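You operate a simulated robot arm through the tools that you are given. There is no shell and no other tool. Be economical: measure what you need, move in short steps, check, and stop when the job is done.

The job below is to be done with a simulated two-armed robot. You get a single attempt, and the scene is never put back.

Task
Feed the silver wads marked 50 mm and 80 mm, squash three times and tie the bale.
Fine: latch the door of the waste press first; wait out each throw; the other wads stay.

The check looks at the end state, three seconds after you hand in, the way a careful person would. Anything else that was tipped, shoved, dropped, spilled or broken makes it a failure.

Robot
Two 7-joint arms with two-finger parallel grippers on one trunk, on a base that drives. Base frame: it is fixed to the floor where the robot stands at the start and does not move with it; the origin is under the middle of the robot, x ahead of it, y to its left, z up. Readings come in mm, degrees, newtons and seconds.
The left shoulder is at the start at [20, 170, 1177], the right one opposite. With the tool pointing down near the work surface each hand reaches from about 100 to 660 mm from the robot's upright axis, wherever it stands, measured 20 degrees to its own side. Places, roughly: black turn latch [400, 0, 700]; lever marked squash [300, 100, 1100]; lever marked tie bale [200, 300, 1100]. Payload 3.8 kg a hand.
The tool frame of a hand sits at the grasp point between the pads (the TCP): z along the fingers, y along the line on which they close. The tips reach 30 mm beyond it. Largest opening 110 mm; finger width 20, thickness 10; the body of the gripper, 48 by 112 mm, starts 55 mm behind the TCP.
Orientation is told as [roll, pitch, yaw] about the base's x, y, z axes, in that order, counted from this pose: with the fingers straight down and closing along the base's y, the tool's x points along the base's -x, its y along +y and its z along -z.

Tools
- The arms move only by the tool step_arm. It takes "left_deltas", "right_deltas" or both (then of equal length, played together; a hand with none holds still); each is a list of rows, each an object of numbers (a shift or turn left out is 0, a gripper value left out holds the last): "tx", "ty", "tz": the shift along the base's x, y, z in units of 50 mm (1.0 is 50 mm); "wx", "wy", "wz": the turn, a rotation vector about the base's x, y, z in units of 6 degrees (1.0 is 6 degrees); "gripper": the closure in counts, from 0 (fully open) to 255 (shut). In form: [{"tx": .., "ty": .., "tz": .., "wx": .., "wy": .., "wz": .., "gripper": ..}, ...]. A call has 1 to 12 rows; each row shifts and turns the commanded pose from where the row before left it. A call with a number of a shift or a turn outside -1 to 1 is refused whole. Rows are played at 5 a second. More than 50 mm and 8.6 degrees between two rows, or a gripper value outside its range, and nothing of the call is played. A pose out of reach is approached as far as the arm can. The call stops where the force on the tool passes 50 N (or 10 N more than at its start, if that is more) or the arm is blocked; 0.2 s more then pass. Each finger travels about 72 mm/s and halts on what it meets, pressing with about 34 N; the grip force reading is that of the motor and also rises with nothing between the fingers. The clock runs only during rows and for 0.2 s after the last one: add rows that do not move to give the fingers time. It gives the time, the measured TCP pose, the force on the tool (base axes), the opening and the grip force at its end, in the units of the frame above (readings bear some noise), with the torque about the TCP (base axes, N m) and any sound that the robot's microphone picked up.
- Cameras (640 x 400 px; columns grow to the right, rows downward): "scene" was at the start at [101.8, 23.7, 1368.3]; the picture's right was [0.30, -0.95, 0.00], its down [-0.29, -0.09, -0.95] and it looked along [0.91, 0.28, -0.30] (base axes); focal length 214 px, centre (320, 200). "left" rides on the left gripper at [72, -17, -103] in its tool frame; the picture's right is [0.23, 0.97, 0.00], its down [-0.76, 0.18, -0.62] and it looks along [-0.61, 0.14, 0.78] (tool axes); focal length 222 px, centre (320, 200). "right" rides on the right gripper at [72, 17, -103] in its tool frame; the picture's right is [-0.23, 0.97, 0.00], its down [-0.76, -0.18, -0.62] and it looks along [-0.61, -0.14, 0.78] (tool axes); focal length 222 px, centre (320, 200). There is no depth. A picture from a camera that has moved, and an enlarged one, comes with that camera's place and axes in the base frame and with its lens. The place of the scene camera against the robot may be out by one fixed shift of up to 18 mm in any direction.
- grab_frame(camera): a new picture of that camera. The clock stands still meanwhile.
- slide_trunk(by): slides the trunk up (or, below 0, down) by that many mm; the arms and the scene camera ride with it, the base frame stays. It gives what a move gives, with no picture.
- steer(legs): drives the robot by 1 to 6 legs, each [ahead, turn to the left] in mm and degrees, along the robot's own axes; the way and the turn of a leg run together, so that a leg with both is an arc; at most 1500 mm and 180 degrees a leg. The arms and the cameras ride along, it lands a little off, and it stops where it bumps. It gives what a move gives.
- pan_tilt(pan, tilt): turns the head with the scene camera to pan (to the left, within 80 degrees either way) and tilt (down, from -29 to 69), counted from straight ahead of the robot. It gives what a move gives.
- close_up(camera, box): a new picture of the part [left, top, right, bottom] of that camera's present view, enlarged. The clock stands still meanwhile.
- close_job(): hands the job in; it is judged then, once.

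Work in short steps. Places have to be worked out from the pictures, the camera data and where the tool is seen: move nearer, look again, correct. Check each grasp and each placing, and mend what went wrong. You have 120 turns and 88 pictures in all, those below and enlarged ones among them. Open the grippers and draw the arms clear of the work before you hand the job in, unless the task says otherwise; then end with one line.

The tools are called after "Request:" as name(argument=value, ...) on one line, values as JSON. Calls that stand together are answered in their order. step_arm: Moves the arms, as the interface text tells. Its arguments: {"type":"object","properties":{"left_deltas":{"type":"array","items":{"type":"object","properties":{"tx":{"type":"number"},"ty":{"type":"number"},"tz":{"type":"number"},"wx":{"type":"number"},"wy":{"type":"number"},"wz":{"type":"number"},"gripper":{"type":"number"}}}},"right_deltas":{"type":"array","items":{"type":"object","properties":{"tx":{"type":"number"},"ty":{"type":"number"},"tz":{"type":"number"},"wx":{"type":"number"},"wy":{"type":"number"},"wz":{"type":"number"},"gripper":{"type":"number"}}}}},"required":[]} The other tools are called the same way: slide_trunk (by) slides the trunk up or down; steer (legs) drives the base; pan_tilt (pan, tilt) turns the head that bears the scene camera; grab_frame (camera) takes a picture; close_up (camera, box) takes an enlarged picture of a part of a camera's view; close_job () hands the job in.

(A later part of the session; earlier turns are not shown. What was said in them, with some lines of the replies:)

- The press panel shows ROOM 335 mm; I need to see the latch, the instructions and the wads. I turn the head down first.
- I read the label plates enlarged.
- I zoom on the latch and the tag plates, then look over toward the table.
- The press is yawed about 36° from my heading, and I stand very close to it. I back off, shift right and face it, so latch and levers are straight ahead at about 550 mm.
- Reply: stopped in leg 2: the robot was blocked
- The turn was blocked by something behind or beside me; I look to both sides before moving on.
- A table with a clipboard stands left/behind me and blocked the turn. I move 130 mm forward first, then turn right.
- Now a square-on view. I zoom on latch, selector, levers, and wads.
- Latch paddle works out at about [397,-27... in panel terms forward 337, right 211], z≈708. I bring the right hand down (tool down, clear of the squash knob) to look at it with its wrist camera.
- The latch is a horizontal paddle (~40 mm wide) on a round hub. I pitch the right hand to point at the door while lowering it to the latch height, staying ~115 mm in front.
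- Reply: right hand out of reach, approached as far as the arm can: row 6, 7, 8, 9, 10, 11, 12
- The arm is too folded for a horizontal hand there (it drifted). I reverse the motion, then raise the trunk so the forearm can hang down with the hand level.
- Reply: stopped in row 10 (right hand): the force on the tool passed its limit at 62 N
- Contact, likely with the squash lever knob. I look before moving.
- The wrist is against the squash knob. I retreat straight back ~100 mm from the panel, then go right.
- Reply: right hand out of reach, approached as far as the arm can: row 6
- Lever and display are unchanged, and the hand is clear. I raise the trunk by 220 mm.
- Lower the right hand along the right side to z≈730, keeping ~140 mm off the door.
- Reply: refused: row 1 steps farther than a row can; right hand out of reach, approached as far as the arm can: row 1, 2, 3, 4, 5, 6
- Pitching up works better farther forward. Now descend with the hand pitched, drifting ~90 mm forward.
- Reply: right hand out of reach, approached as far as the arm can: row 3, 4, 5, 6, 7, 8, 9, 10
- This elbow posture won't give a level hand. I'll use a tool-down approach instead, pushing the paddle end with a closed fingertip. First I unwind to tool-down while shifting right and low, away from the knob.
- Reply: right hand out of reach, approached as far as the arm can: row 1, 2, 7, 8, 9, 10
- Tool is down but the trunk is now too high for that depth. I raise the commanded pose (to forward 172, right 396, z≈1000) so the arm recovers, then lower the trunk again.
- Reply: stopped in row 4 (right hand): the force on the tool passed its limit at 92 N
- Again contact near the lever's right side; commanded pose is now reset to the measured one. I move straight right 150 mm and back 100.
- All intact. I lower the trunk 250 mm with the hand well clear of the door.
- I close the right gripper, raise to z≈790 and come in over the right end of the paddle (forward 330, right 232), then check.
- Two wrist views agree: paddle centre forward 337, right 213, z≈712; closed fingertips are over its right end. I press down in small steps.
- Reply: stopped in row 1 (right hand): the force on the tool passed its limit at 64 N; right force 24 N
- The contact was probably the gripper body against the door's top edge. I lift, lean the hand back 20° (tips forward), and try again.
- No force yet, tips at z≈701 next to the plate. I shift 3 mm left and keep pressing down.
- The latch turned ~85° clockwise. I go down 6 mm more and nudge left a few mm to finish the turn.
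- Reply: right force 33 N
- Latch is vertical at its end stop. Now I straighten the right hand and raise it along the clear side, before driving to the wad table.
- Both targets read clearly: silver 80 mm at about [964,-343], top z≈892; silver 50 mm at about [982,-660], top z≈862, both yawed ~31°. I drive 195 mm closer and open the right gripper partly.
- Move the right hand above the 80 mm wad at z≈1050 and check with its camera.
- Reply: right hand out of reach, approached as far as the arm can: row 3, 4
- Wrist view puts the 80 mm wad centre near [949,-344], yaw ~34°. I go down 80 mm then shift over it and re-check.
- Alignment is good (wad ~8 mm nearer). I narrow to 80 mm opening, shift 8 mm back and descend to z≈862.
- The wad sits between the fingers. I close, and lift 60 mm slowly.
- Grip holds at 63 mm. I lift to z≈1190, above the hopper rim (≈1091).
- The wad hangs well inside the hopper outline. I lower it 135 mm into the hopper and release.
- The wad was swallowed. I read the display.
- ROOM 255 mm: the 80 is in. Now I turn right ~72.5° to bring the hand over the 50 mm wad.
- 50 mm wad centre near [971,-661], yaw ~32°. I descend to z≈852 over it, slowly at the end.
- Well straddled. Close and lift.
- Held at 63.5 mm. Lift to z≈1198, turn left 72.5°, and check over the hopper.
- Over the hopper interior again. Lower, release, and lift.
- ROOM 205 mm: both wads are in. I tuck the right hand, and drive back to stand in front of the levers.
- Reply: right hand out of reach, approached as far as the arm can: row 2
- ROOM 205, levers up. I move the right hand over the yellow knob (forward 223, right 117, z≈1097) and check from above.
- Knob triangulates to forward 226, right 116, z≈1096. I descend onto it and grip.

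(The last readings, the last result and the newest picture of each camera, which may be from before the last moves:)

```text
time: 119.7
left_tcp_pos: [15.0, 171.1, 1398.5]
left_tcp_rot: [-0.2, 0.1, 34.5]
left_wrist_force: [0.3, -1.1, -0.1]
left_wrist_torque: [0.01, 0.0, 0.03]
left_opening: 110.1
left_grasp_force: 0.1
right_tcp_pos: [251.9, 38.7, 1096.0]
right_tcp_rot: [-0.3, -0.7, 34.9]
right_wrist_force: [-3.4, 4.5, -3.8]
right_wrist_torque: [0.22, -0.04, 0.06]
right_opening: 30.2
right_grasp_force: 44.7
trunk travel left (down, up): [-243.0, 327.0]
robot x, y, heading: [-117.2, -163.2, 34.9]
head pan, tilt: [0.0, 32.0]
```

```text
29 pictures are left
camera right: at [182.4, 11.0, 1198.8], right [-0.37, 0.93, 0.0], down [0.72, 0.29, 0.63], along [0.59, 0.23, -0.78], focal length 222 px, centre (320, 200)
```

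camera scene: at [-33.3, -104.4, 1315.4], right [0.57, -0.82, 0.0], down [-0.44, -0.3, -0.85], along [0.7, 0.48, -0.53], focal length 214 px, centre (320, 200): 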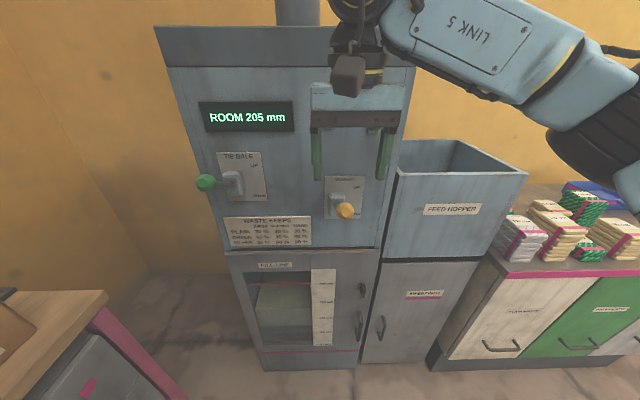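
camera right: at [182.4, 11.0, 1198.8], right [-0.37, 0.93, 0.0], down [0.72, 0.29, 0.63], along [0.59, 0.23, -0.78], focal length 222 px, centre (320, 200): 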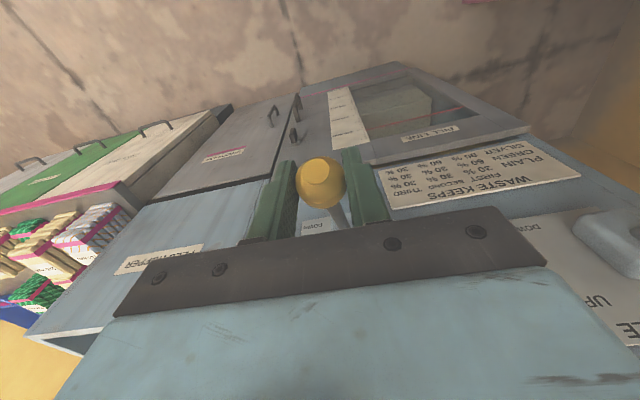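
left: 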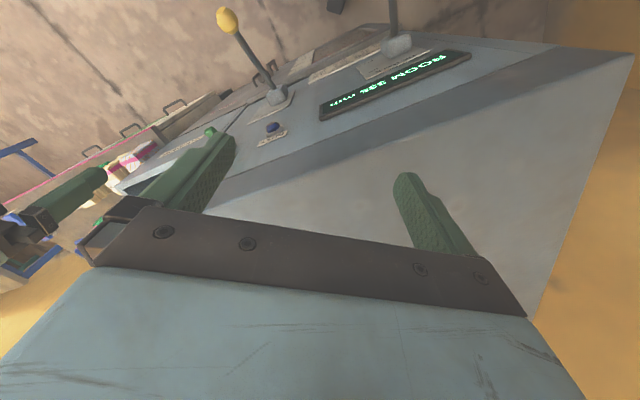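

Ball gripped. I start the throw: down along the arc in 10 mm steps.

Request:
step_arm(right_deltas=[{"tz": -0.2, "tx": -0.05, "ty": -0.036}, {"tz": -0.2, "tx": -0.04, "ty": -0.03}, {"tz": -0.2, "tx": -0.03, "ty": -0.02}, {"tz": -0.2, "tx": -0.02, "ty": -0.014}, {"tz": -0.2}])

Request:
grab_frame(camera="scene")

```text
time: 120.9
left_tcp_pos: [10.5, 169.7, 1400.2]
left_tcp_rot: [-0.1, -0.2, 34.3]
left_wrist_force: [0.3, -0.6, 0.2]
left_wrist_torque: [0.03, -0.01, -0.01]
left_opening: 109.9
left_grasp_force: 0.1
right_tcp_pos: [241.2, 31.8, 1046.6]
right_tcp_rot: [-0.3, -0.7, 34.9]
right_wrist_force: [-20.8, -13.8, 17.7]
right_wrist_torque: [0.43, -0.55, 0.06]
right_opening: 30.8
right_grasp_force: 45.2
trunk travel left (down, up): [-243.0, 327.0]
robot x, y, heading: [-114.2, -159.8, 35.0]
head pan, tilt: [0.0, 32.0]
```

```text
28 pictures are left
camera scene: at [-37.2, -106.8, 1315.8], right [0.57, -0.82, 0.0], down [-0.43, -0.3, -0.85], along [0.7, 0.48, -0.53], focal length 214 px, centre (320, 200)
```

scene: 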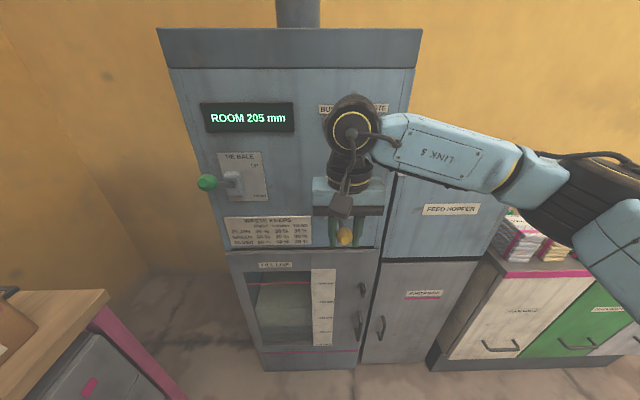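

Lever follows; the reaction says I'm a few mm too far forward. I back off 6 mm and continue down.

Request:
step_arm(right_deltas=[{"tx": -0.1, "ty": -0.07}, {"tz": -0.2}, {"tz": -0.2, "tx": 0.02, "ty": 0.014}, {"tz": -0.2, "tx": 0.03, "ty": 0.02}, {"tz": -0.2, "tx": 0.05, "ty": 0.036}])

Request:
close_up(camera="scene", box=[180, 80, 420, 270])

```text
time: 122.1
left_tcp_pos: [11.2, 169.8, 1400.7]
left_tcp_rot: [0.0, -0.1, 34.3]
left_wrist_force: [-0.7, -0.5, 0.0]
left_wrist_torque: [-0.02, 0.03, 0.0]
left_opening: 110.0
left_grasp_force: 0.0
right_tcp_pos: [241.3, 32.3, 1005.4]
right_tcp_rot: [-0.4, -0.5, 35.1]
right_wrist_force: [-19.5, -16.5, 12.8]
right_wrist_torque: [0.35, -0.62, 0.06]
right_opening: 30.6
right_grasp_force: 45.1
trunk travel left (down, up): [-243.0, 327.0]
robot x, y, heading: [-115.5, -163.3, 34.8]
head pan, tilt: [0.0, 32.0]
```

```text
2.11 times, centred on (300, 175) of scene
camera zoom: at [-36.9, -106.8, 1315.7], right [0.57, -0.82, 0.0], down [-0.43, -0.3, -0.85], along [0.7, 0.48, -0.53], focal length 452 px, centre (362, 253)
```

zoom: 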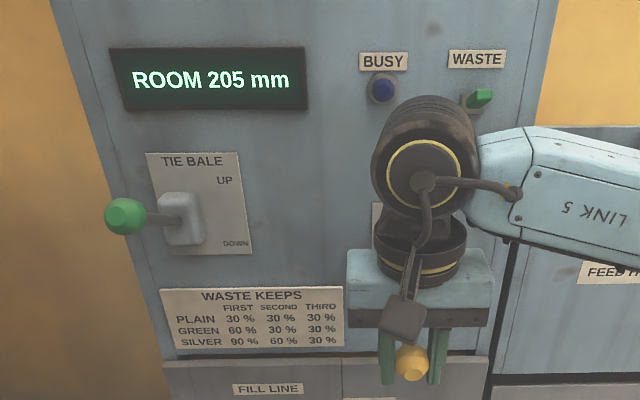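

Not tripped yet (lamp dark). Continue down another 40 mm.

Request:
step_arm(right_deltas=[{"tz": -0.2, "tx": -0.05, "ty": -0.036}, {"tz": -0.2, "tx": 0.03, "ty": 0.02}, {"tz": -0.2, "tx": 0.05, "ty": 0.036}, {"tz": -0.2, "tx": 0.07, "ty": 0.05}])

Request:
close_up(camera="scene", box=[180, 80, 420, 270])

```text
time: 123.1
left_tcp_pos: [12.8, 169.3, 1399.2]
left_tcp_rot: [0.0, -0.1, 34.4]
left_wrist_force: [-0.4, -0.4, 0.5]
left_wrist_torque: [0.01, 0.0, -0.01]
left_opening: 110.2
left_grasp_force: 0.1
right_tcp_pos: [249.2, 36.0, 965.5]
right_tcp_rot: [-0.2, -0.7, 34.9]
right_wrist_force: [-10.2, -6.8, 15.8]
right_wrist_torque: [0.48, -0.74, -0.04]
right_opening: 30.3
right_grasp_force: 45.0
trunk travel left (down, up): [-243.0, 327.0]
robot x, y, heading: [-118.1, -160.7, 34.9]
head pan, tilt: [0.0, 32.0]
```

```text
2.11 times, centred on (300, 175) of scene
camera zoom: at [-35.6, -105.7, 1315.6], right [0.57, -0.82, 0.0], down [-0.43, -0.3, -0.85], along [0.7, 0.48, -0.53], focal length 452 px, centre (362, 253)
```

zoom: 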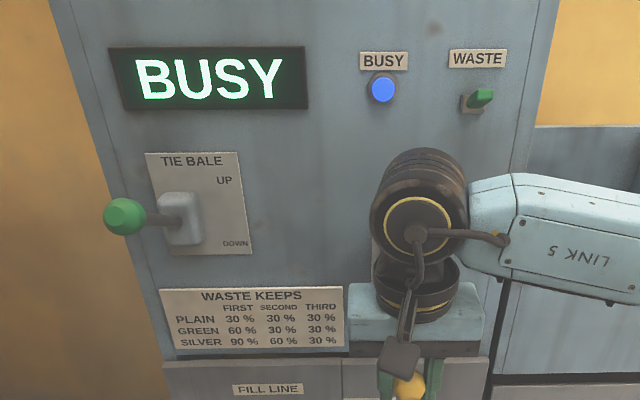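

BUSY is lit: the first throw runs. I hold still and wait.

Request:
step_arm(right_deltas=[{}, {}, {}, {}, {}, {}, {}, {}, {}, {}, {}, {}])

Request:
step_arm(right_deltas=[{}, {}, {}, {}, {}, {}, {}, {}, {}, {}, {}, {}])

Request:
close_up(camera="scene", box=[180, 80, 420, 270])

```text
time: 125.7
left_tcp_pos: [13.8, 170.6, 1399.8]
left_tcp_rot: [-0.1, -0.1, 34.4]
left_wrist_force: [0.4, 0.0, -0.5]
left_wrist_torque: [0.0, -0.01, 0.0]
left_opening: 110.2
left_grasp_force: 0.0
right_tcp_pos: [249.2, 35.3, 965.3]
right_tcp_rot: [-0.3, -0.6, 35.0]
right_wrist_force: [-12.7, -9.2, 6.5]
right_wrist_torque: [-0.18, 0.26, -0.01]
right_opening: 30.2
right_grasp_force: 45.8
trunk travel left (down, up): [-243.0, 327.0]
robot x, y, heading: [-117.6, -163.6, 34.6]
head pan, tilt: [0.0, 32.0]
```

```text
time: 128.3
left_tcp_pos: [12.3, 171.2, 1399.6]
left_tcp_rot: [-0.1, -0.1, 34.4]
left_wrist_force: [0.2, 0.3, 0.2]
left_wrist_torque: [0.0, -0.03, 0.02]
left_opening: 109.8
left_grasp_force: 0.1
right_tcp_pos: [248.0, 35.9, 966.8]
right_tcp_rot: [-0.3, -0.6, 34.9]
right_wrist_force: [-13.7, -8.8, 6.5]
right_wrist_torque: [-0.2, 0.26, 0.03]
right_opening: 30.3
right_grasp_force: 45.5
trunk travel left (down, up): [-243.0, 327.0]
robot x, y, heading: [-114.5, -166.5, 34.8]
head pan, tilt: [0.0, 32.0]
```

```text
2.11 times, centred on (300, 175) of scene
camera zoom: at [-35.2, -105.6, 1315.6], right [0.57, -0.82, 0.0], down [-0.43, -0.3, -0.85], along [0.7, 0.48, -0.53], focal length 452 px, centre (362, 253)
```

zoom: 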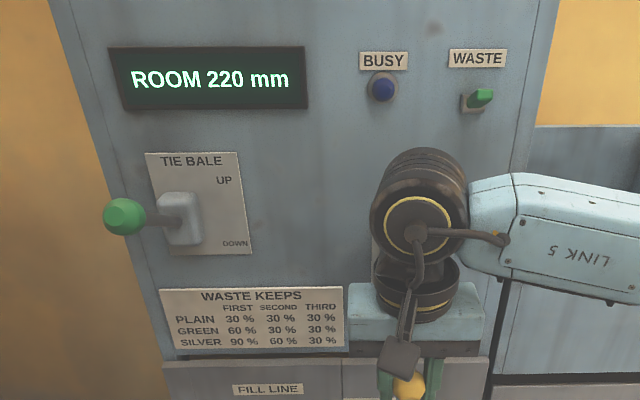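

First squash done (ROOM 220, lamp out). I raise the lever back up along the arc.

Request:
step_arm(right_deltas=[{"tz": 0.218, "tx": -0.065, "ty": -0.047}, {"tz": 0.218, "tx": -0.049, "ty": -0.035}, {"tz": 0.218, "tx": -0.049, "ty": -0.035}, {"tz": 0.218, "tx": -0.032, "ty": -0.023}, {"tz": 0.218, "tx": -0.016, "ty": -0.012}, {"tz": 0.218}, {"tz": 0.218}, {"tz": 0.218, "tx": 0.016, "ty": 0.012}, {"tz": 0.218, "tx": 0.032, "ty": 0.023}, {"tz": 0.218, "tx": 0.049, "ty": 0.035}, {"tz": 0.218, "tx": 0.065, "ty": 0.047}, {"tz": 0.218, "tx": 0.08, "ty": 0.058}])

Request:
close_up(camera="scene", box=[180, 80, 420, 270])

```text
time: 130.9
left_tcp_pos: [15.3, 172.4, 1398.4]
left_tcp_rot: [-0.2, 0.1, 34.5]
left_wrist_force: [0.2, -0.1, -0.2]
left_wrist_torque: [0.0, 0.0, 0.0]
left_opening: 109.9
left_grasp_force: 0.1
right_tcp_pos: [252.3, 37.6, 1092.6]
right_tcp_rot: [-0.7, 0.0, 35.2]
right_wrist_force: [-4.9, -0.1, -40.3]
right_wrist_torque: [-0.12, 0.23, 0.02]
right_opening: 30.8
right_grasp_force: 45.0
trunk travel left (down, up): [-243.0, 327.0]
robot x, y, heading: [-113.9, -161.8, 34.4]
head pan, tilt: [0.0, 32.0]
```

```text
2.11 times, centred on (300, 175) of scene
camera zoom: at [-32.3, -103.4, 1314.8], right [0.57, -0.82, 0.0], down [-0.44, -0.3, -0.85], along [0.7, 0.48, -0.53], focal length 452 px, centre (362, 253)
```

zoom: 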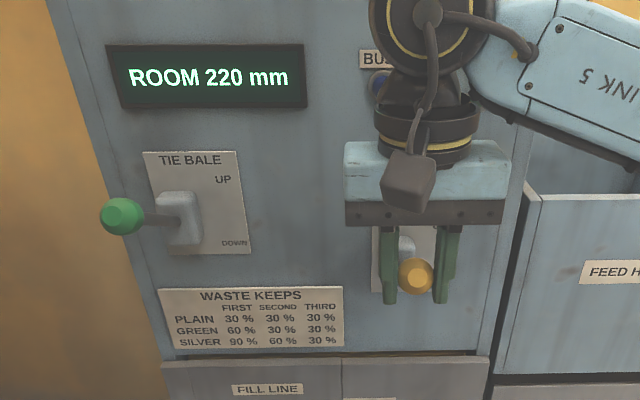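

At the upper stop. Second throw: down along the same arc, then wait.

Request:
step_arm(right_deltas=[{"tz": -0.218, "tx": -0.08, "ty": -0.058}, {"tz": -0.218, "tx": -0.065, "ty": -0.047}, {"tz": -0.218, "tx": -0.049, "ty": -0.035}, {"tz": -0.218, "tx": -0.032, "ty": -0.023}, {"tz": -0.218, "tx": -0.016, "ty": -0.012}, {"tz": -0.218}, {"tz": -0.218}, {"tz": -0.218, "tx": 0.016, "ty": 0.012}, {"tz": -0.218, "tx": 0.032, "ty": 0.023}, {"tz": -0.218, "tx": 0.049, "ty": 0.035}, {"tz": -0.218, "tx": 0.049, "ty": 0.035}, {"tz": -0.218, "tx": 0.065, "ty": 0.047}])

Request:
close_up(camera="scene", box=[180, 80, 420, 270])

Request:
step_arm(right_deltas=[{}, {}, {}, {}, {}, {}, {}, {}, {}, {}, {}, {}])

Request:
step_arm(right_deltas=[{}, {}, {}, {}, {}, {}, {}, {}, {}, {}, {}, {}])

Request:
close_up(camera="scene", box=[180, 80, 420, 270])

```text
time: 133.5
left_tcp_pos: [10.9, 170.6, 1401.1]
left_tcp_rot: [-0.1, -0.1, 34.4]
left_wrist_force: [-0.9, 0.5, -0.3]
left_wrist_torque: [0.01, -0.01, -0.01]
left_opening: 110.0
left_grasp_force: 0.0
right_tcp_pos: [247.6, 34.9, 965.5]
right_tcp_rot: [-0.3, -0.6, 34.9]
right_wrist_force: [-18.5, -15.2, 11.8]
right_wrist_torque: [0.56, -0.66, -0.03]
right_opening: 30.3
right_grasp_force: 44.9
trunk travel left (down, up): [-243.0, 327.0]
robot x, y, heading: [-113.1, -163.9, 34.6]
head pan, tilt: [0.0, 32.0]
```

```text
2.11 times, centred on (300, 175) of scene
camera zoom: at [-36.4, -106.6, 1315.7], right [0.57, -0.82, 0.0], down [-0.43, -0.3, -0.85], along [0.7, 0.48, -0.53], focal length 452 px, centre (362, 253)
```

zoom: 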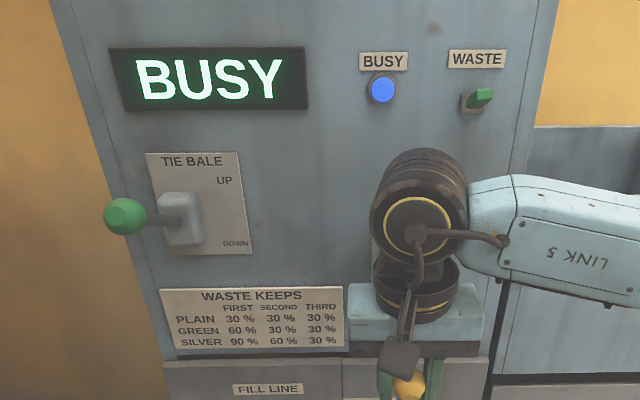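

```text
time: 136.1
left_tcp_pos: [11.9, 169.1, 1400.1]
left_tcp_rot: [-0.1, -0.1, 34.5]
left_wrist_force: [0.7, -0.7, 0.1]
left_wrist_torque: [-0.01, 0.05, 0.03]
left_opening: 110.0
left_grasp_force: 0.1
right_tcp_pos: [248.4, 36.0, 966.2]
right_tcp_rot: [-0.3, -0.5, 34.9]
right_wrist_force: [-19.9, -15.2, 5.2]
right_wrist_torque: [-0.06, 0.06, 0.01]
right_opening: 30.3
right_grasp_force: 45.3
trunk travel left (down, up): [-243.0, 327.0]
robot x, y, heading: [-115.9, -161.8, 34.6]
head pan, tilt: [0.0, 32.0]
```

```text
time: 138.7
left_tcp_pos: [12.0, 169.4, 1400.2]
left_tcp_rot: [-0.2, 0.0, 34.5]
left_wrist_force: [0.9, -0.9, 0.5]
left_wrist_torque: [-0.01, -0.01, 0.02]
left_opening: 110.0
left_grasp_force: 0.1
right_tcp_pos: [248.5, 35.1, 966.4]
right_tcp_rot: [-0.4, -0.6, 34.8]
right_wrist_force: [-20.0, -14.8, 4.4]
right_wrist_torque: [-0.05, 0.06, 0.01]
right_opening: 30.4
right_grasp_force: 45.5
trunk travel left (down, up): [-243.0, 327.0]
robot x, y, heading: [-113.5, -162.0, 34.7]
head pan, tilt: [0.0, 32.0]
```

```text
2.11 times, centred on (300, 175) of scene
camera zoom: at [-36.0, -106.2, 1315.6], right [0.57, -0.82, 0.0], down [-0.43, -0.3, -0.85], along [0.7, 0.48, -0.53], focal length 452 px, centre (362, 253)
```

zoom: 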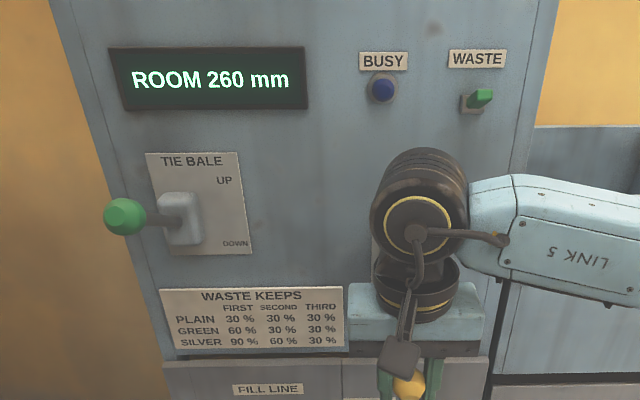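

Second squash done (ROOM 260). Lever up again, then the third throw and wait.

Request:
step_arm(right_deltas=[{"tz": 0.218, "tx": -0.065, "ty": -0.047}, {"tz": 0.218, "tx": -0.049, "ty": -0.035}, {"tz": 0.218, "tx": -0.049, "ty": -0.035}, {"tz": 0.218, "tx": -0.032, "ty": -0.023}, {"tz": 0.218, "tx": -0.016, "ty": -0.012}, {"tz": 0.218}, {"tz": 0.218}, {"tz": 0.218, "tx": 0.016, "ty": 0.012}, {"tz": 0.218, "tx": 0.032, "ty": 0.023}, {"tz": 0.218, "tx": 0.049, "ty": 0.035}, {"tz": 0.218, "tx": 0.065, "ty": 0.047}, {"tz": 0.218, "tx": 0.08, "ty": 0.058}])

Request:
step_arm(right_deltas=[{"tz": -0.218, "tx": -0.08, "ty": -0.058}, {"tz": -0.218, "tx": -0.065, "ty": -0.047}, {"tz": -0.218, "tx": -0.049, "ty": -0.035}, {"tz": -0.218, "tx": -0.032, "ty": -0.023}, {"tz": -0.218, "tx": -0.016, "ty": -0.012}, {"tz": -0.218}, {"tz": -0.218}, {"tz": -0.218, "tx": 0.016, "ty": 0.012}, {"tz": -0.218, "tx": 0.032, "ty": 0.023}, {"tz": -0.218, "tx": 0.049, "ty": 0.035}, {"tz": -0.218, "tx": 0.049, "ty": 0.035}, {"tz": -0.218, "tx": 0.065, "ty": 0.047}])

Request:
step_arm(right_deltas=[{}, {}, {}, {}, {}, {}, {}, {}, {}, {}, {}, {}])

Request:
step_arm(right_deltas=[{}, {}, {}, {}, {}, {}, {}, {}, {}, {}, {}, {}])

Request:
close_up(camera="scene", box=[180, 80, 420, 270])

```text
time: 141.4
left_tcp_pos: [15.9, 172.0, 1399.0]
left_tcp_rot: [-0.1, 0.0, 34.5]
left_wrist_force: [0.8, -0.4, 0.1]
left_wrist_torque: [0.0, 0.02, -0.04]
left_opening: 110.1
left_grasp_force: 0.1
right_tcp_pos: [251.0, 38.5, 1088.8]
right_tcp_rot: [-0.8, 0.4, 35.2]
right_wrist_force: [3.3, 4.7, -10.5]
right_wrist_torque: [0.41, -0.45, 0.1]
right_opening: 30.6
right_grasp_force: 45.2
trunk travel left (down, up): [-243.0, 327.0]
robot x, y, heading: [-112.8, -161.9, 35.1]
head pan, tilt: [0.0, 32.0]
stopped in row 12 (right hand): the force on the tool passed its limit at 57 N (the readings are from after the stop); the commanded pose is now the measured one
```

```text
time: 144.0
left_tcp_pos: [11.3, 168.9, 1399.4]
left_tcp_rot: [-0.1, -0.1, 34.4]
left_wrist_force: [-0.7, -0.4, 0.1]
left_wrist_torque: [-0.02, -0.01, 0.0]
left_opening: 110.2
left_grasp_force: 0.1
right_tcp_pos: [244.9, 32.6, 959.8]
right_tcp_rot: [-0.8, 0.2, 35.2]
right_wrist_force: [-16.0, -16.7, 11.6]
right_wrist_torque: [0.5, -0.74, -0.02]
right_opening: 30.3
right_grasp_force: 45.1
trunk travel left (down, up): [-243.0, 327.0]
robot x, y, heading: [-118.8, -159.9, 34.5]
head pan, tilt: [0.0, 32.0]
```

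```text
time: 146.6
left_tcp_pos: [11.9, 170.2, 1399.7]
left_tcp_rot: [-0.1, -0.1, 34.4]
left_wrist_force: [-0.4, -0.1, -0.8]
left_wrist_torque: [-0.01, -0.02, 0.03]
left_opening: 110.1
left_grasp_force: 0.0
right_tcp_pos: [244.6, 34.5, 960.7]
right_tcp_rot: [-0.7, 0.4, 35.2]
right_wrist_force: [-17.2, -20.8, 1.6]
right_wrist_torque: [-0.16, 0.33, -0.03]
right_opening: 30.1
right_grasp_force: 44.7
trunk travel left (down, up): [-243.0, 327.0]
robot x, y, heading: [-118.1, -162.2, 34.9]
head pan, tilt: [0.0, 32.0]
```

```text
time: 149.2
left_tcp_pos: [11.9, 169.1, 1401.0]
left_tcp_rot: [-0.2, 0.0, 34.3]
left_wrist_force: [-0.4, -0.5, 0.2]
left_wrist_torque: [-0.02, 0.0, 0.0]
left_opening: 110.0
left_grasp_force: 0.0
right_tcp_pos: [243.7, 33.5, 960.8]
right_tcp_rot: [-0.7, 0.2, 35.3]
right_wrist_force: [-17.0, -21.0, 3.9]
right_wrist_torque: [0.0, 0.14, -0.02]
right_opening: 30.3
right_grasp_force: 45.2
trunk travel left (down, up): [-243.0, 327.0]
robot x, y, heading: [-114.4, -166.4, 34.6]
head pan, tilt: [0.0, 32.0]
```

```text
2.11 times, centred on (300, 175) of scene
camera zoom: at [-35.7, -107.2, 1315.6], right [0.57, -0.82, 0.0], down [-0.43, -0.3, -0.85], along [0.7, 0.48, -0.53], focal length 452 px, centre (362, 253)
```

zoom: 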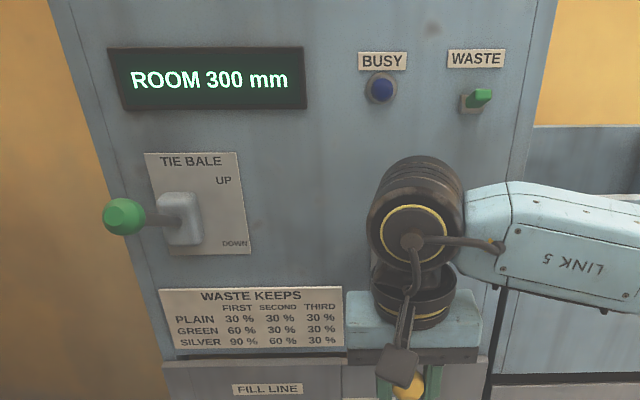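

Third squash done (ROOM 300). I raise the lever to its stop, release and lift the hand off, then retreat right.

Request:
step_arm(right_deltas=[{"tz": 0.218, "tx": -0.045, "ty": -0.03}, {"tz": 0.218, "tx": -0.049, "ty": -0.035}, {"tz": 0.218, "tx": -0.035, "ty": -0.025}, {"tz": 0.218, "tx": -0.032, "ty": -0.023}, {"tz": 0.218, "tx": -0.016, "ty": -0.012}, {"tz": 0.218}, {"tz": 0.218}, {"tz": 0.218, "tx": 0.016, "ty": 0.012}, {"tz": 0.218, "tx": 0.032, "ty": 0.023}, {"tz": 0.218, "tx": 0.055, "ty": 0.04}, {"tz": 0.218, "tx": 0.065, "ty": 0.047}, {"tz": 0.17, "tx": 0.08, "ty": 0.058}])

Request:
step_arm(right_deltas=[{"gripper": 60}, {}, {}, {"tz": 0.8}, {"tz": 0.8}, {"tz": 0.8}, {"tx": 0.55, "ty": -0.8}, {"tx": 0.55, "ty": -0.8}, {}])

Request:
grab_frame(camera="scene")

Request:
grab_frame(camera="left")

```text
time: 151.8
left_tcp_pos: [16.7, 172.3, 1399.3]
left_tcp_rot: [-0.1, 0.3, 34.3]
left_wrist_force: [0.2, -1.2, 0.6]
left_wrist_torque: [0.01, -0.01, 0.01]
left_opening: 110.1
left_grasp_force: 0.1
right_tcp_pos: [249.4, 36.6, 1083.2]
right_tcp_rot: [-1.0, 0.9, 35.6]
right_wrist_force: [-2.1, -6.2, -38.7]
right_wrist_torque: [-0.14, 0.24, -0.02]
right_opening: 30.7
right_grasp_force: 45.2
trunk travel left (down, up): [-243.0, 327.0]
robot x, y, heading: [-117.7, -162.3, 34.8]
head pan, tilt: [0.0, 32.0]
```

```text
time: 153.8
left_tcp_pos: [14.2, 172.5, 1399.2]
left_tcp_rot: [-0.1, 0.1, 34.4]
left_wrist_force: [0.1, -0.3, -0.3]
left_wrist_torque: [0.0, -0.01, -0.03]
left_opening: 110.2
left_grasp_force: 0.1
right_tcp_pos: [305.0, -42.4, 1206.8]
right_tcp_rot: [-0.8, 0.4, 35.3]
right_wrist_force: [-0.4, -0.2, 0.4]
right_wrist_torque: [0.01, 0.03, 0.01]
right_opening: 84.4
right_grasp_force: 0.1
trunk travel left (down, up): [-243.0, 327.0]
robot x, y, heading: [-116.9, -161.4, 34.5]
head pan, tilt: [0.0, 32.0]
```

```text
20 pictures are left
camera scene: at [-33.5, -103.8, 1315.3], right [0.57, -0.82, 0.0], down [-0.44, -0.3, -0.85], along [0.7, 0.48, -0.53], focal length 214 px, centre (320, 200)
```

scene: 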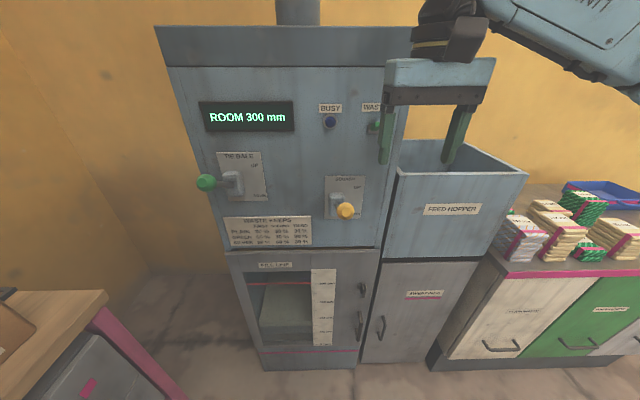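

```text
19 pictures are left
camera left: at [-34.8, 118.3, 1501.8], right [-0.74, 0.67, 0.0], down [0.53, 0.58, 0.62], along [0.42, 0.46, -0.78], focal length 222 px, centre (320, 200)
```

left: 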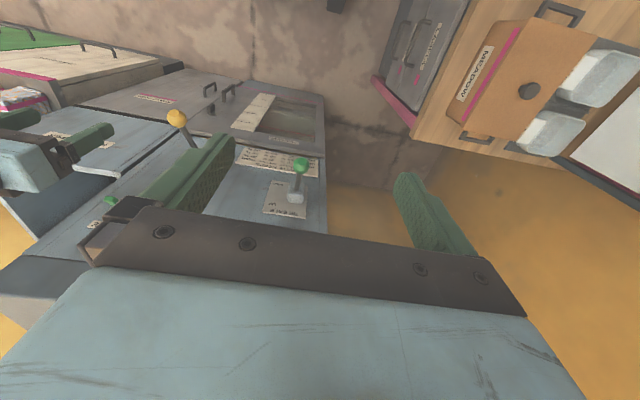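

Squash lever is back up. The tie knob triangulates to forward 248, left 126, z≈1142. I bring the left hand above it.

Request:
step_arm(left_deltas=[{"tx": 0.75, "ty": 0.5, "gripper": 60}, {"tx": 0.75, "ty": 0.5}, {"tx": 0.75, "ty": 0.5}, {"tz": -0.85}, {"tz": -0.85}, {"tz": -0.85}, {"tz": -0.85}, {}])

Request:
grab_frame(camera="left")

```text
time: 155.6
left_tcp_pos: [122.4, 243.4, 1218.7]
left_tcp_rot: [-0.2, 0.0, 34.5]
left_wrist_force: [-0.3, 0.8, 0.2]
left_wrist_torque: [0.0, -0.04, -0.02]
left_opening: 84.3
left_grasp_force: 0.0
left hand out of reach, approached as far as the arm can: row 3
right_tcp_pos: [305.1, -43.9, 1206.8]
right_tcp_rot: [-0.8, 0.2, 35.3]
right_wrist_force: [-0.3, -0.5, 0.8]
right_wrist_torque: [0.02, 0.02, 0.0]
right_opening: 84.1
right_grasp_force: 0.1
trunk travel left (down, up): [-243.0, 327.0]
robot x, y, heading: [-115.2, -165.0, 35.0]
head pan, tilt: [0.0, 32.0]
```

```text
18 pictures are left
camera left: at [73.7, 189.2, 1322.6], right [-0.74, 0.67, 0.0], down [0.53, 0.58, 0.62], along [0.42, 0.46, -0.78], focal length 222 px, centre (320, 200)
```

left: 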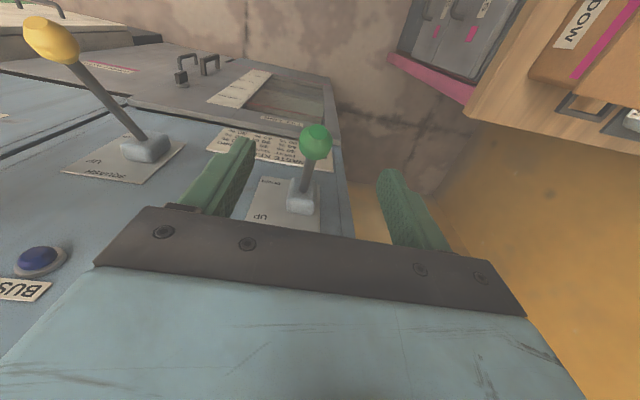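

Knob confirmed at forward 250, left 123, z≈1142. I adjust, descend and grip.

Request:
step_arm(left_deltas=[{"tx": 0.15, "ty": 0.06}, {"tz": -0.6}, {"tz": -0.6}, {"tz": -0.34}, {}, {"gripper": 255}, {}, {}, {}])

Request:
grab_frame(camera="left")

```text
time: 157.6
left_tcp_pos: [129.8, 246.5, 1142.6]
left_tcp_rot: [-0.1, 0.1, 34.5]
left_wrist_force: [-1.0, 2.1, -1.1]
left_wrist_torque: [0.09, 0.0, 0.1]
left_opening: 30.3
left_grasp_force: 44.8
right_tcp_pos: [305.4, -43.9, 1205.7]
right_tcp_rot: [-0.8, 0.3, 35.3]
right_wrist_force: [-0.2, 0.3, 0.5]
right_wrist_torque: [0.0, 0.01, 0.0]
right_opening: 84.2
right_grasp_force: 0.1
trunk travel left (down, up): [-243.0, 327.0]
robot x, y, heading: [-120.2, -164.1, 34.8]
head pan, tilt: [0.0, 32.0]
```

```text
17 pictures are left
camera left: at [81.0, 192.5, 1245.7], right [-0.74, 0.67, 0.0], down [0.53, 0.58, 0.62], along [0.42, 0.46, -0.78], focal length 222 px, centre (320, 200)
```

left: 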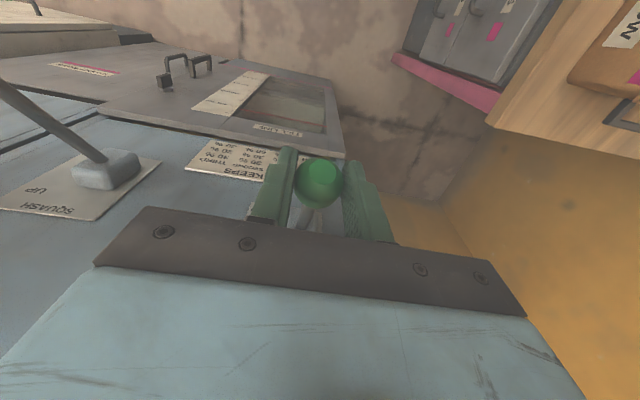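

Gripped. First half of the tie throw.

Request:
step_arm(left_deltas=[{"tz": -0.2, "tx": -0.08, "ty": -0.058}, {"tz": -0.2, "tx": -0.065, "ty": -0.047}, {"tz": -0.2, "tx": -0.049, "ty": -0.035}, {"tz": -0.2, "tx": -0.032, "ty": -0.023}, {"tz": -0.2, "tx": -0.016, "ty": -0.012}, {"tz": -0.2}])

```text
time: 159.0
left_tcp_pos: [117.4, 236.5, 1083.3]
left_tcp_rot: [-0.2, 0.0, 34.5]
left_wrist_force: [-9.4, 1.8, 20.7]
left_wrist_torque: [0.6, -1.01, -0.02]
left_opening: 30.5
left_grasp_force: 44.8
right_tcp_pos: [303.3, -43.8, 1206.6]
right_tcp_rot: [-0.8, 0.2, 35.3]
right_wrist_force: [0.4, -0.1, 0.0]
right_wrist_torque: [0.0, 0.0, 0.02]
right_opening: 84.2
right_grasp_force: 0.1
trunk travel left (down, up): [-243.0, 327.0]
robot x, y, heading: [-117.9, -161.9, 34.3]
head pan, tilt: [0.0, 32.0]
```

Forces are moderate; I finish the throw and check the panel.

Request:
step_arm(left_deltas=[{"tz": -0.2}, {"tz": -0.2, "tx": 0.016, "ty": 0.012}, {"tz": -0.2, "tx": 0.032, "ty": 0.023}, {"tz": -0.2, "tx": 0.049, "ty": 0.035}, {"tz": -0.2, "tx": 0.049, "ty": 0.035}, {"tz": -0.2, "tx": 0.065, "ty": 0.047}, {"tz": -0.16, "tx": 0.065, "ty": 0.047}])

Request:
grab_frame(camera="scene")

```text
time: 160.6
left_tcp_pos: [128.8, 245.4, 1016.1]
left_tcp_rot: [-0.1, 0.0, 34.4]
left_wrist_force: [-16.5, -4.7, 20.3]
left_wrist_torque: [0.56, -0.74, 0.02]
left_opening: 30.3
left_grasp_force: 44.4
right_tcp_pos: [302.3, -43.9, 1207.4]
right_tcp_rot: [-0.9, 0.2, 35.4]
right_wrist_force: [0.1, 1.1, -0.3]
right_wrist_torque: [0.0, 0.06, 0.0]
right_opening: 84.2
right_grasp_force: 0.0
trunk travel left (down, up): [-243.0, 327.0]
robot x, y, heading: [-119.8, -164.8, 34.8]
head pan, tilt: [0.0, 32.0]
```

```text
16 pictures are left
camera scene: at [-36.6, -106.4, 1315.7], right [0.57, -0.82, 0.0], down [-0.43, -0.3, -0.85], along [0.7, 0.48, -0.53], focal length 214 px, centre (320, 200)
```

scene: 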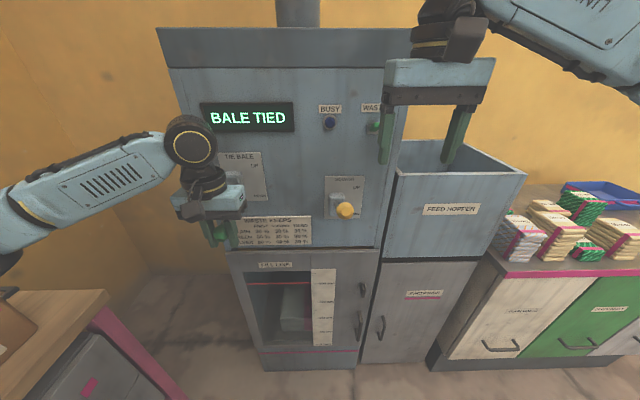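

BALE TIED. After a short wait I return the lever up, release and lift away.

Request:
step_arm(left_deltas=[{}, {}, {}, {}, {}, {}, {}, {}, {}, {}])

Request:
step_arm(left_deltas=[{"tz": 0.2, "tx": -0.065, "ty": -0.047}, {"tz": 0.2, "tx": -0.065, "ty": -0.047}, {"tz": 0.2, "tx": -0.049, "ty": -0.035}, {"tz": 0.2, "tx": -0.049, "ty": -0.035}, {"tz": 0.2, "tx": -0.032, "ty": -0.023}, {"tz": 0.2}, {"tz": 0.2}, {"tz": 0.2, "tx": 0.016, "ty": 0.012}, {"tz": 0.2, "tx": 0.032, "ty": 0.023}, {"tz": 0.2, "tx": 0.049, "ty": 0.035}, {"tz": 0.2, "tx": 0.065, "ty": 0.047}, {"tz": 0.2, "tx": 0.08, "ty": 0.058}])

Request:
step_arm(left_deltas=[{"gripper": 60}, {}, {}, {"tz": 0.8}, {"tz": 0.8}, {"tz": 0.8}, {"tz": 0.8}, {"tx": -0.75, "ty": -0.5}, {"tx": -0.75, "ty": -0.5}])

Request:
grab_frame(camera="scene")

```text
time: 162.8
left_tcp_pos: [130.7, 246.9, 1015.0]
left_tcp_rot: [-0.1, 0.0, 34.4]
left_wrist_force: [-16.7, -7.1, 14.0]
left_wrist_torque: [0.15, -0.27, -0.01]
left_opening: 30.3
left_grasp_force: 45.2
right_tcp_pos: [303.5, -44.9, 1207.1]
right_tcp_rot: [-0.8, 0.1, 35.3]
right_wrist_force: [0.1, -0.5, -0.3]
right_wrist_torque: [-0.01, 0.02, 0.01]
right_opening: 84.2
right_grasp_force: 0.0
trunk travel left (down, up): [-243.0, 327.0]
robot x, y, heading: [-116.1, -158.4, 34.9]
head pan, tilt: [0.0, 32.0]
```

```text
time: 165.4
left_tcp_pos: [129.2, 247.2, 1129.5]
left_tcp_rot: [0.1, 0.8, 34.2]
left_wrist_force: [-6.6, -8.9, -38.9]
left_wrist_torque: [-0.1, 0.21, -0.02]
left_opening: 30.9
left_grasp_force: 45.0
right_tcp_pos: [305.1, -42.6, 1206.3]
right_tcp_rot: [-0.8, 0.4, 35.3]
right_wrist_force: [0.0, 0.8, -0.1]
right_wrist_torque: [-0.02, -0.02, 0.04]
right_opening: 84.3
right_grasp_force: 0.1
trunk travel left (down, up): [-243.0, 327.0]
robot x, y, heading: [-119.5, -163.3, 34.7]
head pan, tilt: [0.0, 32.0]
```

```text
time: 167.4
left_tcp_pos: [54.3, 196.9, 1293.0]
left_tcp_rot: [-0.1, -0.1, 34.4]
left_wrist_force: [-0.3, 0.5, 0.1]
left_wrist_torque: [0.03, 0.0, -0.02]
left_opening: 84.3
left_grasp_force: 0.0
right_tcp_pos: [304.2, -43.2, 1207.6]
right_tcp_rot: [-0.8, 0.2, 35.3]
right_wrist_force: [-0.6, 0.5, 0.6]
right_wrist_torque: [-0.01, 0.02, 0.05]
right_opening: 84.1
right_grasp_force: 0.1
trunk travel left (down, up): [-243.0, 327.0]
robot x, y, heading: [-115.5, -162.6, 34.7]
head pan, tilt: [0.0, 32.0]
```

```text
15 pictures are left
camera scene: at [-34.1, -104.9, 1315.4], right [0.57, -0.82, 0.0], down [-0.44, -0.3, -0.85], along [0.7, 0.48, -0.53], focal length 214 px, centre (320, 200)
```

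scene: 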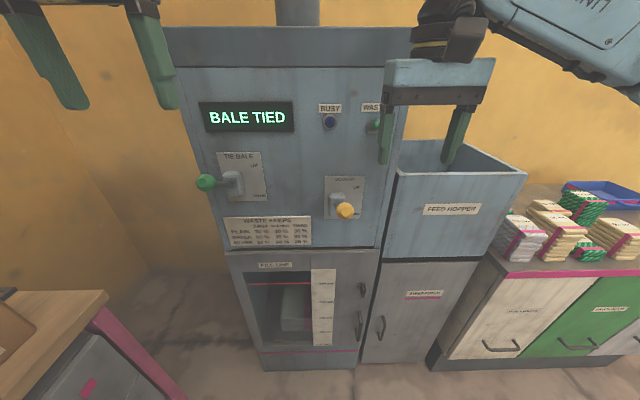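

I draw the right hand back, open both grippers, and do a last check of the latch and the wads.

Request:
step_arm(right_deltas=[{"tx": -0.75, "ty": -0.55, "tz": 0.3, "gripper": 0}, {"tx": -0.4, "ty": -0.3}, {}], left_deltas=[{"gripper": 0}, {}, {}])

Request:
close_up(camera="scene", box=[230, 240, 400, 370])

Request:
close_up(camera="scene", box=[480, 160, 640, 270])

```text
time: 168.2
left_tcp_pos: [54.7, 196.8, 1293.6]
left_tcp_rot: [-0.1, 0.1, 34.5]
left_wrist_force: [-0.1, -0.1, 0.1]
left_wrist_torque: [0.01, 0.0, -0.01]
left_opening: 110.1
left_grasp_force: 0.1
right_tcp_pos: [247.1, -86.6, 1222.0]
right_tcp_rot: [-0.8, 0.2, 35.3]
right_wrist_force: [-0.6, -0.4, 0.1]
right_wrist_torque: [0.0, 0.01, 0.01]
right_opening: 110.2
right_grasp_force: 0.0
trunk travel left (down, up): [-243.0, 327.0]
robot x, y, heading: [-115.9, -164.8, 34.8]
head pan, tilt: [0.0, 32.0]
```

```text
3.08 times, centred on (315, 305) of scene
camera zoom: at [-33.8, -104.5, 1315.4], right [0.57, -0.82, 0.0], down [-0.44, -0.3, -0.85], along [0.7, 0.48, -0.53], focal length 660 px, centre (335, -123)
```

zoom: 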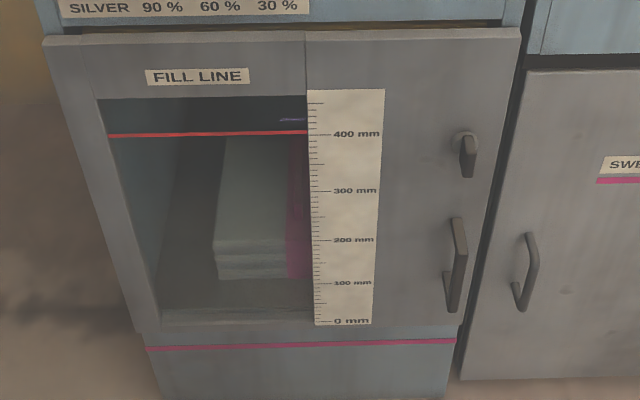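

```text
3.64 times, centred on (560, 215) of scene
camera zoom: at [-33.8, -104.5, 1315.4], right [0.57, -0.82, 0.0], down [-0.44, -0.3, -0.85], along [0.7, 0.48, -0.53], focal length 780 px, centre (-553, 146)
```

zoom: 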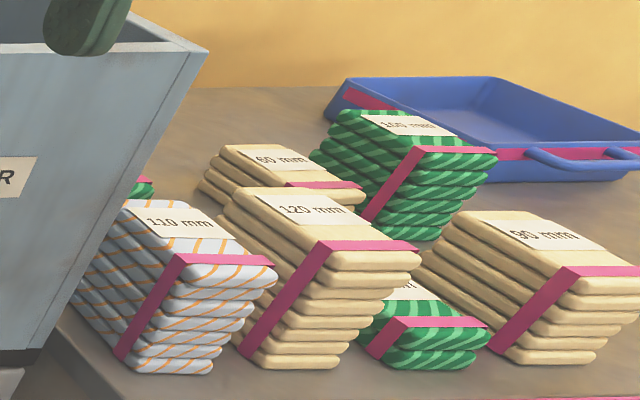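

The bale is tied and visible in the chamber, the latch is turned, the other wads are in place and both arms are clear, so I hand in.

Request:
close_job()

```text
The job is handed in.
```

I fed the silver 80 mm and 50 mm wads, squashed them three times, waiting out each throw, and tied the bale; the display reads BALE TIED. I latched the press door first. Early on the robot's base was blocked once while turning, and the right wrist touched the squash lever twice. The lever and display were unchanged after each touch, but I didn't identify what blocked the base.
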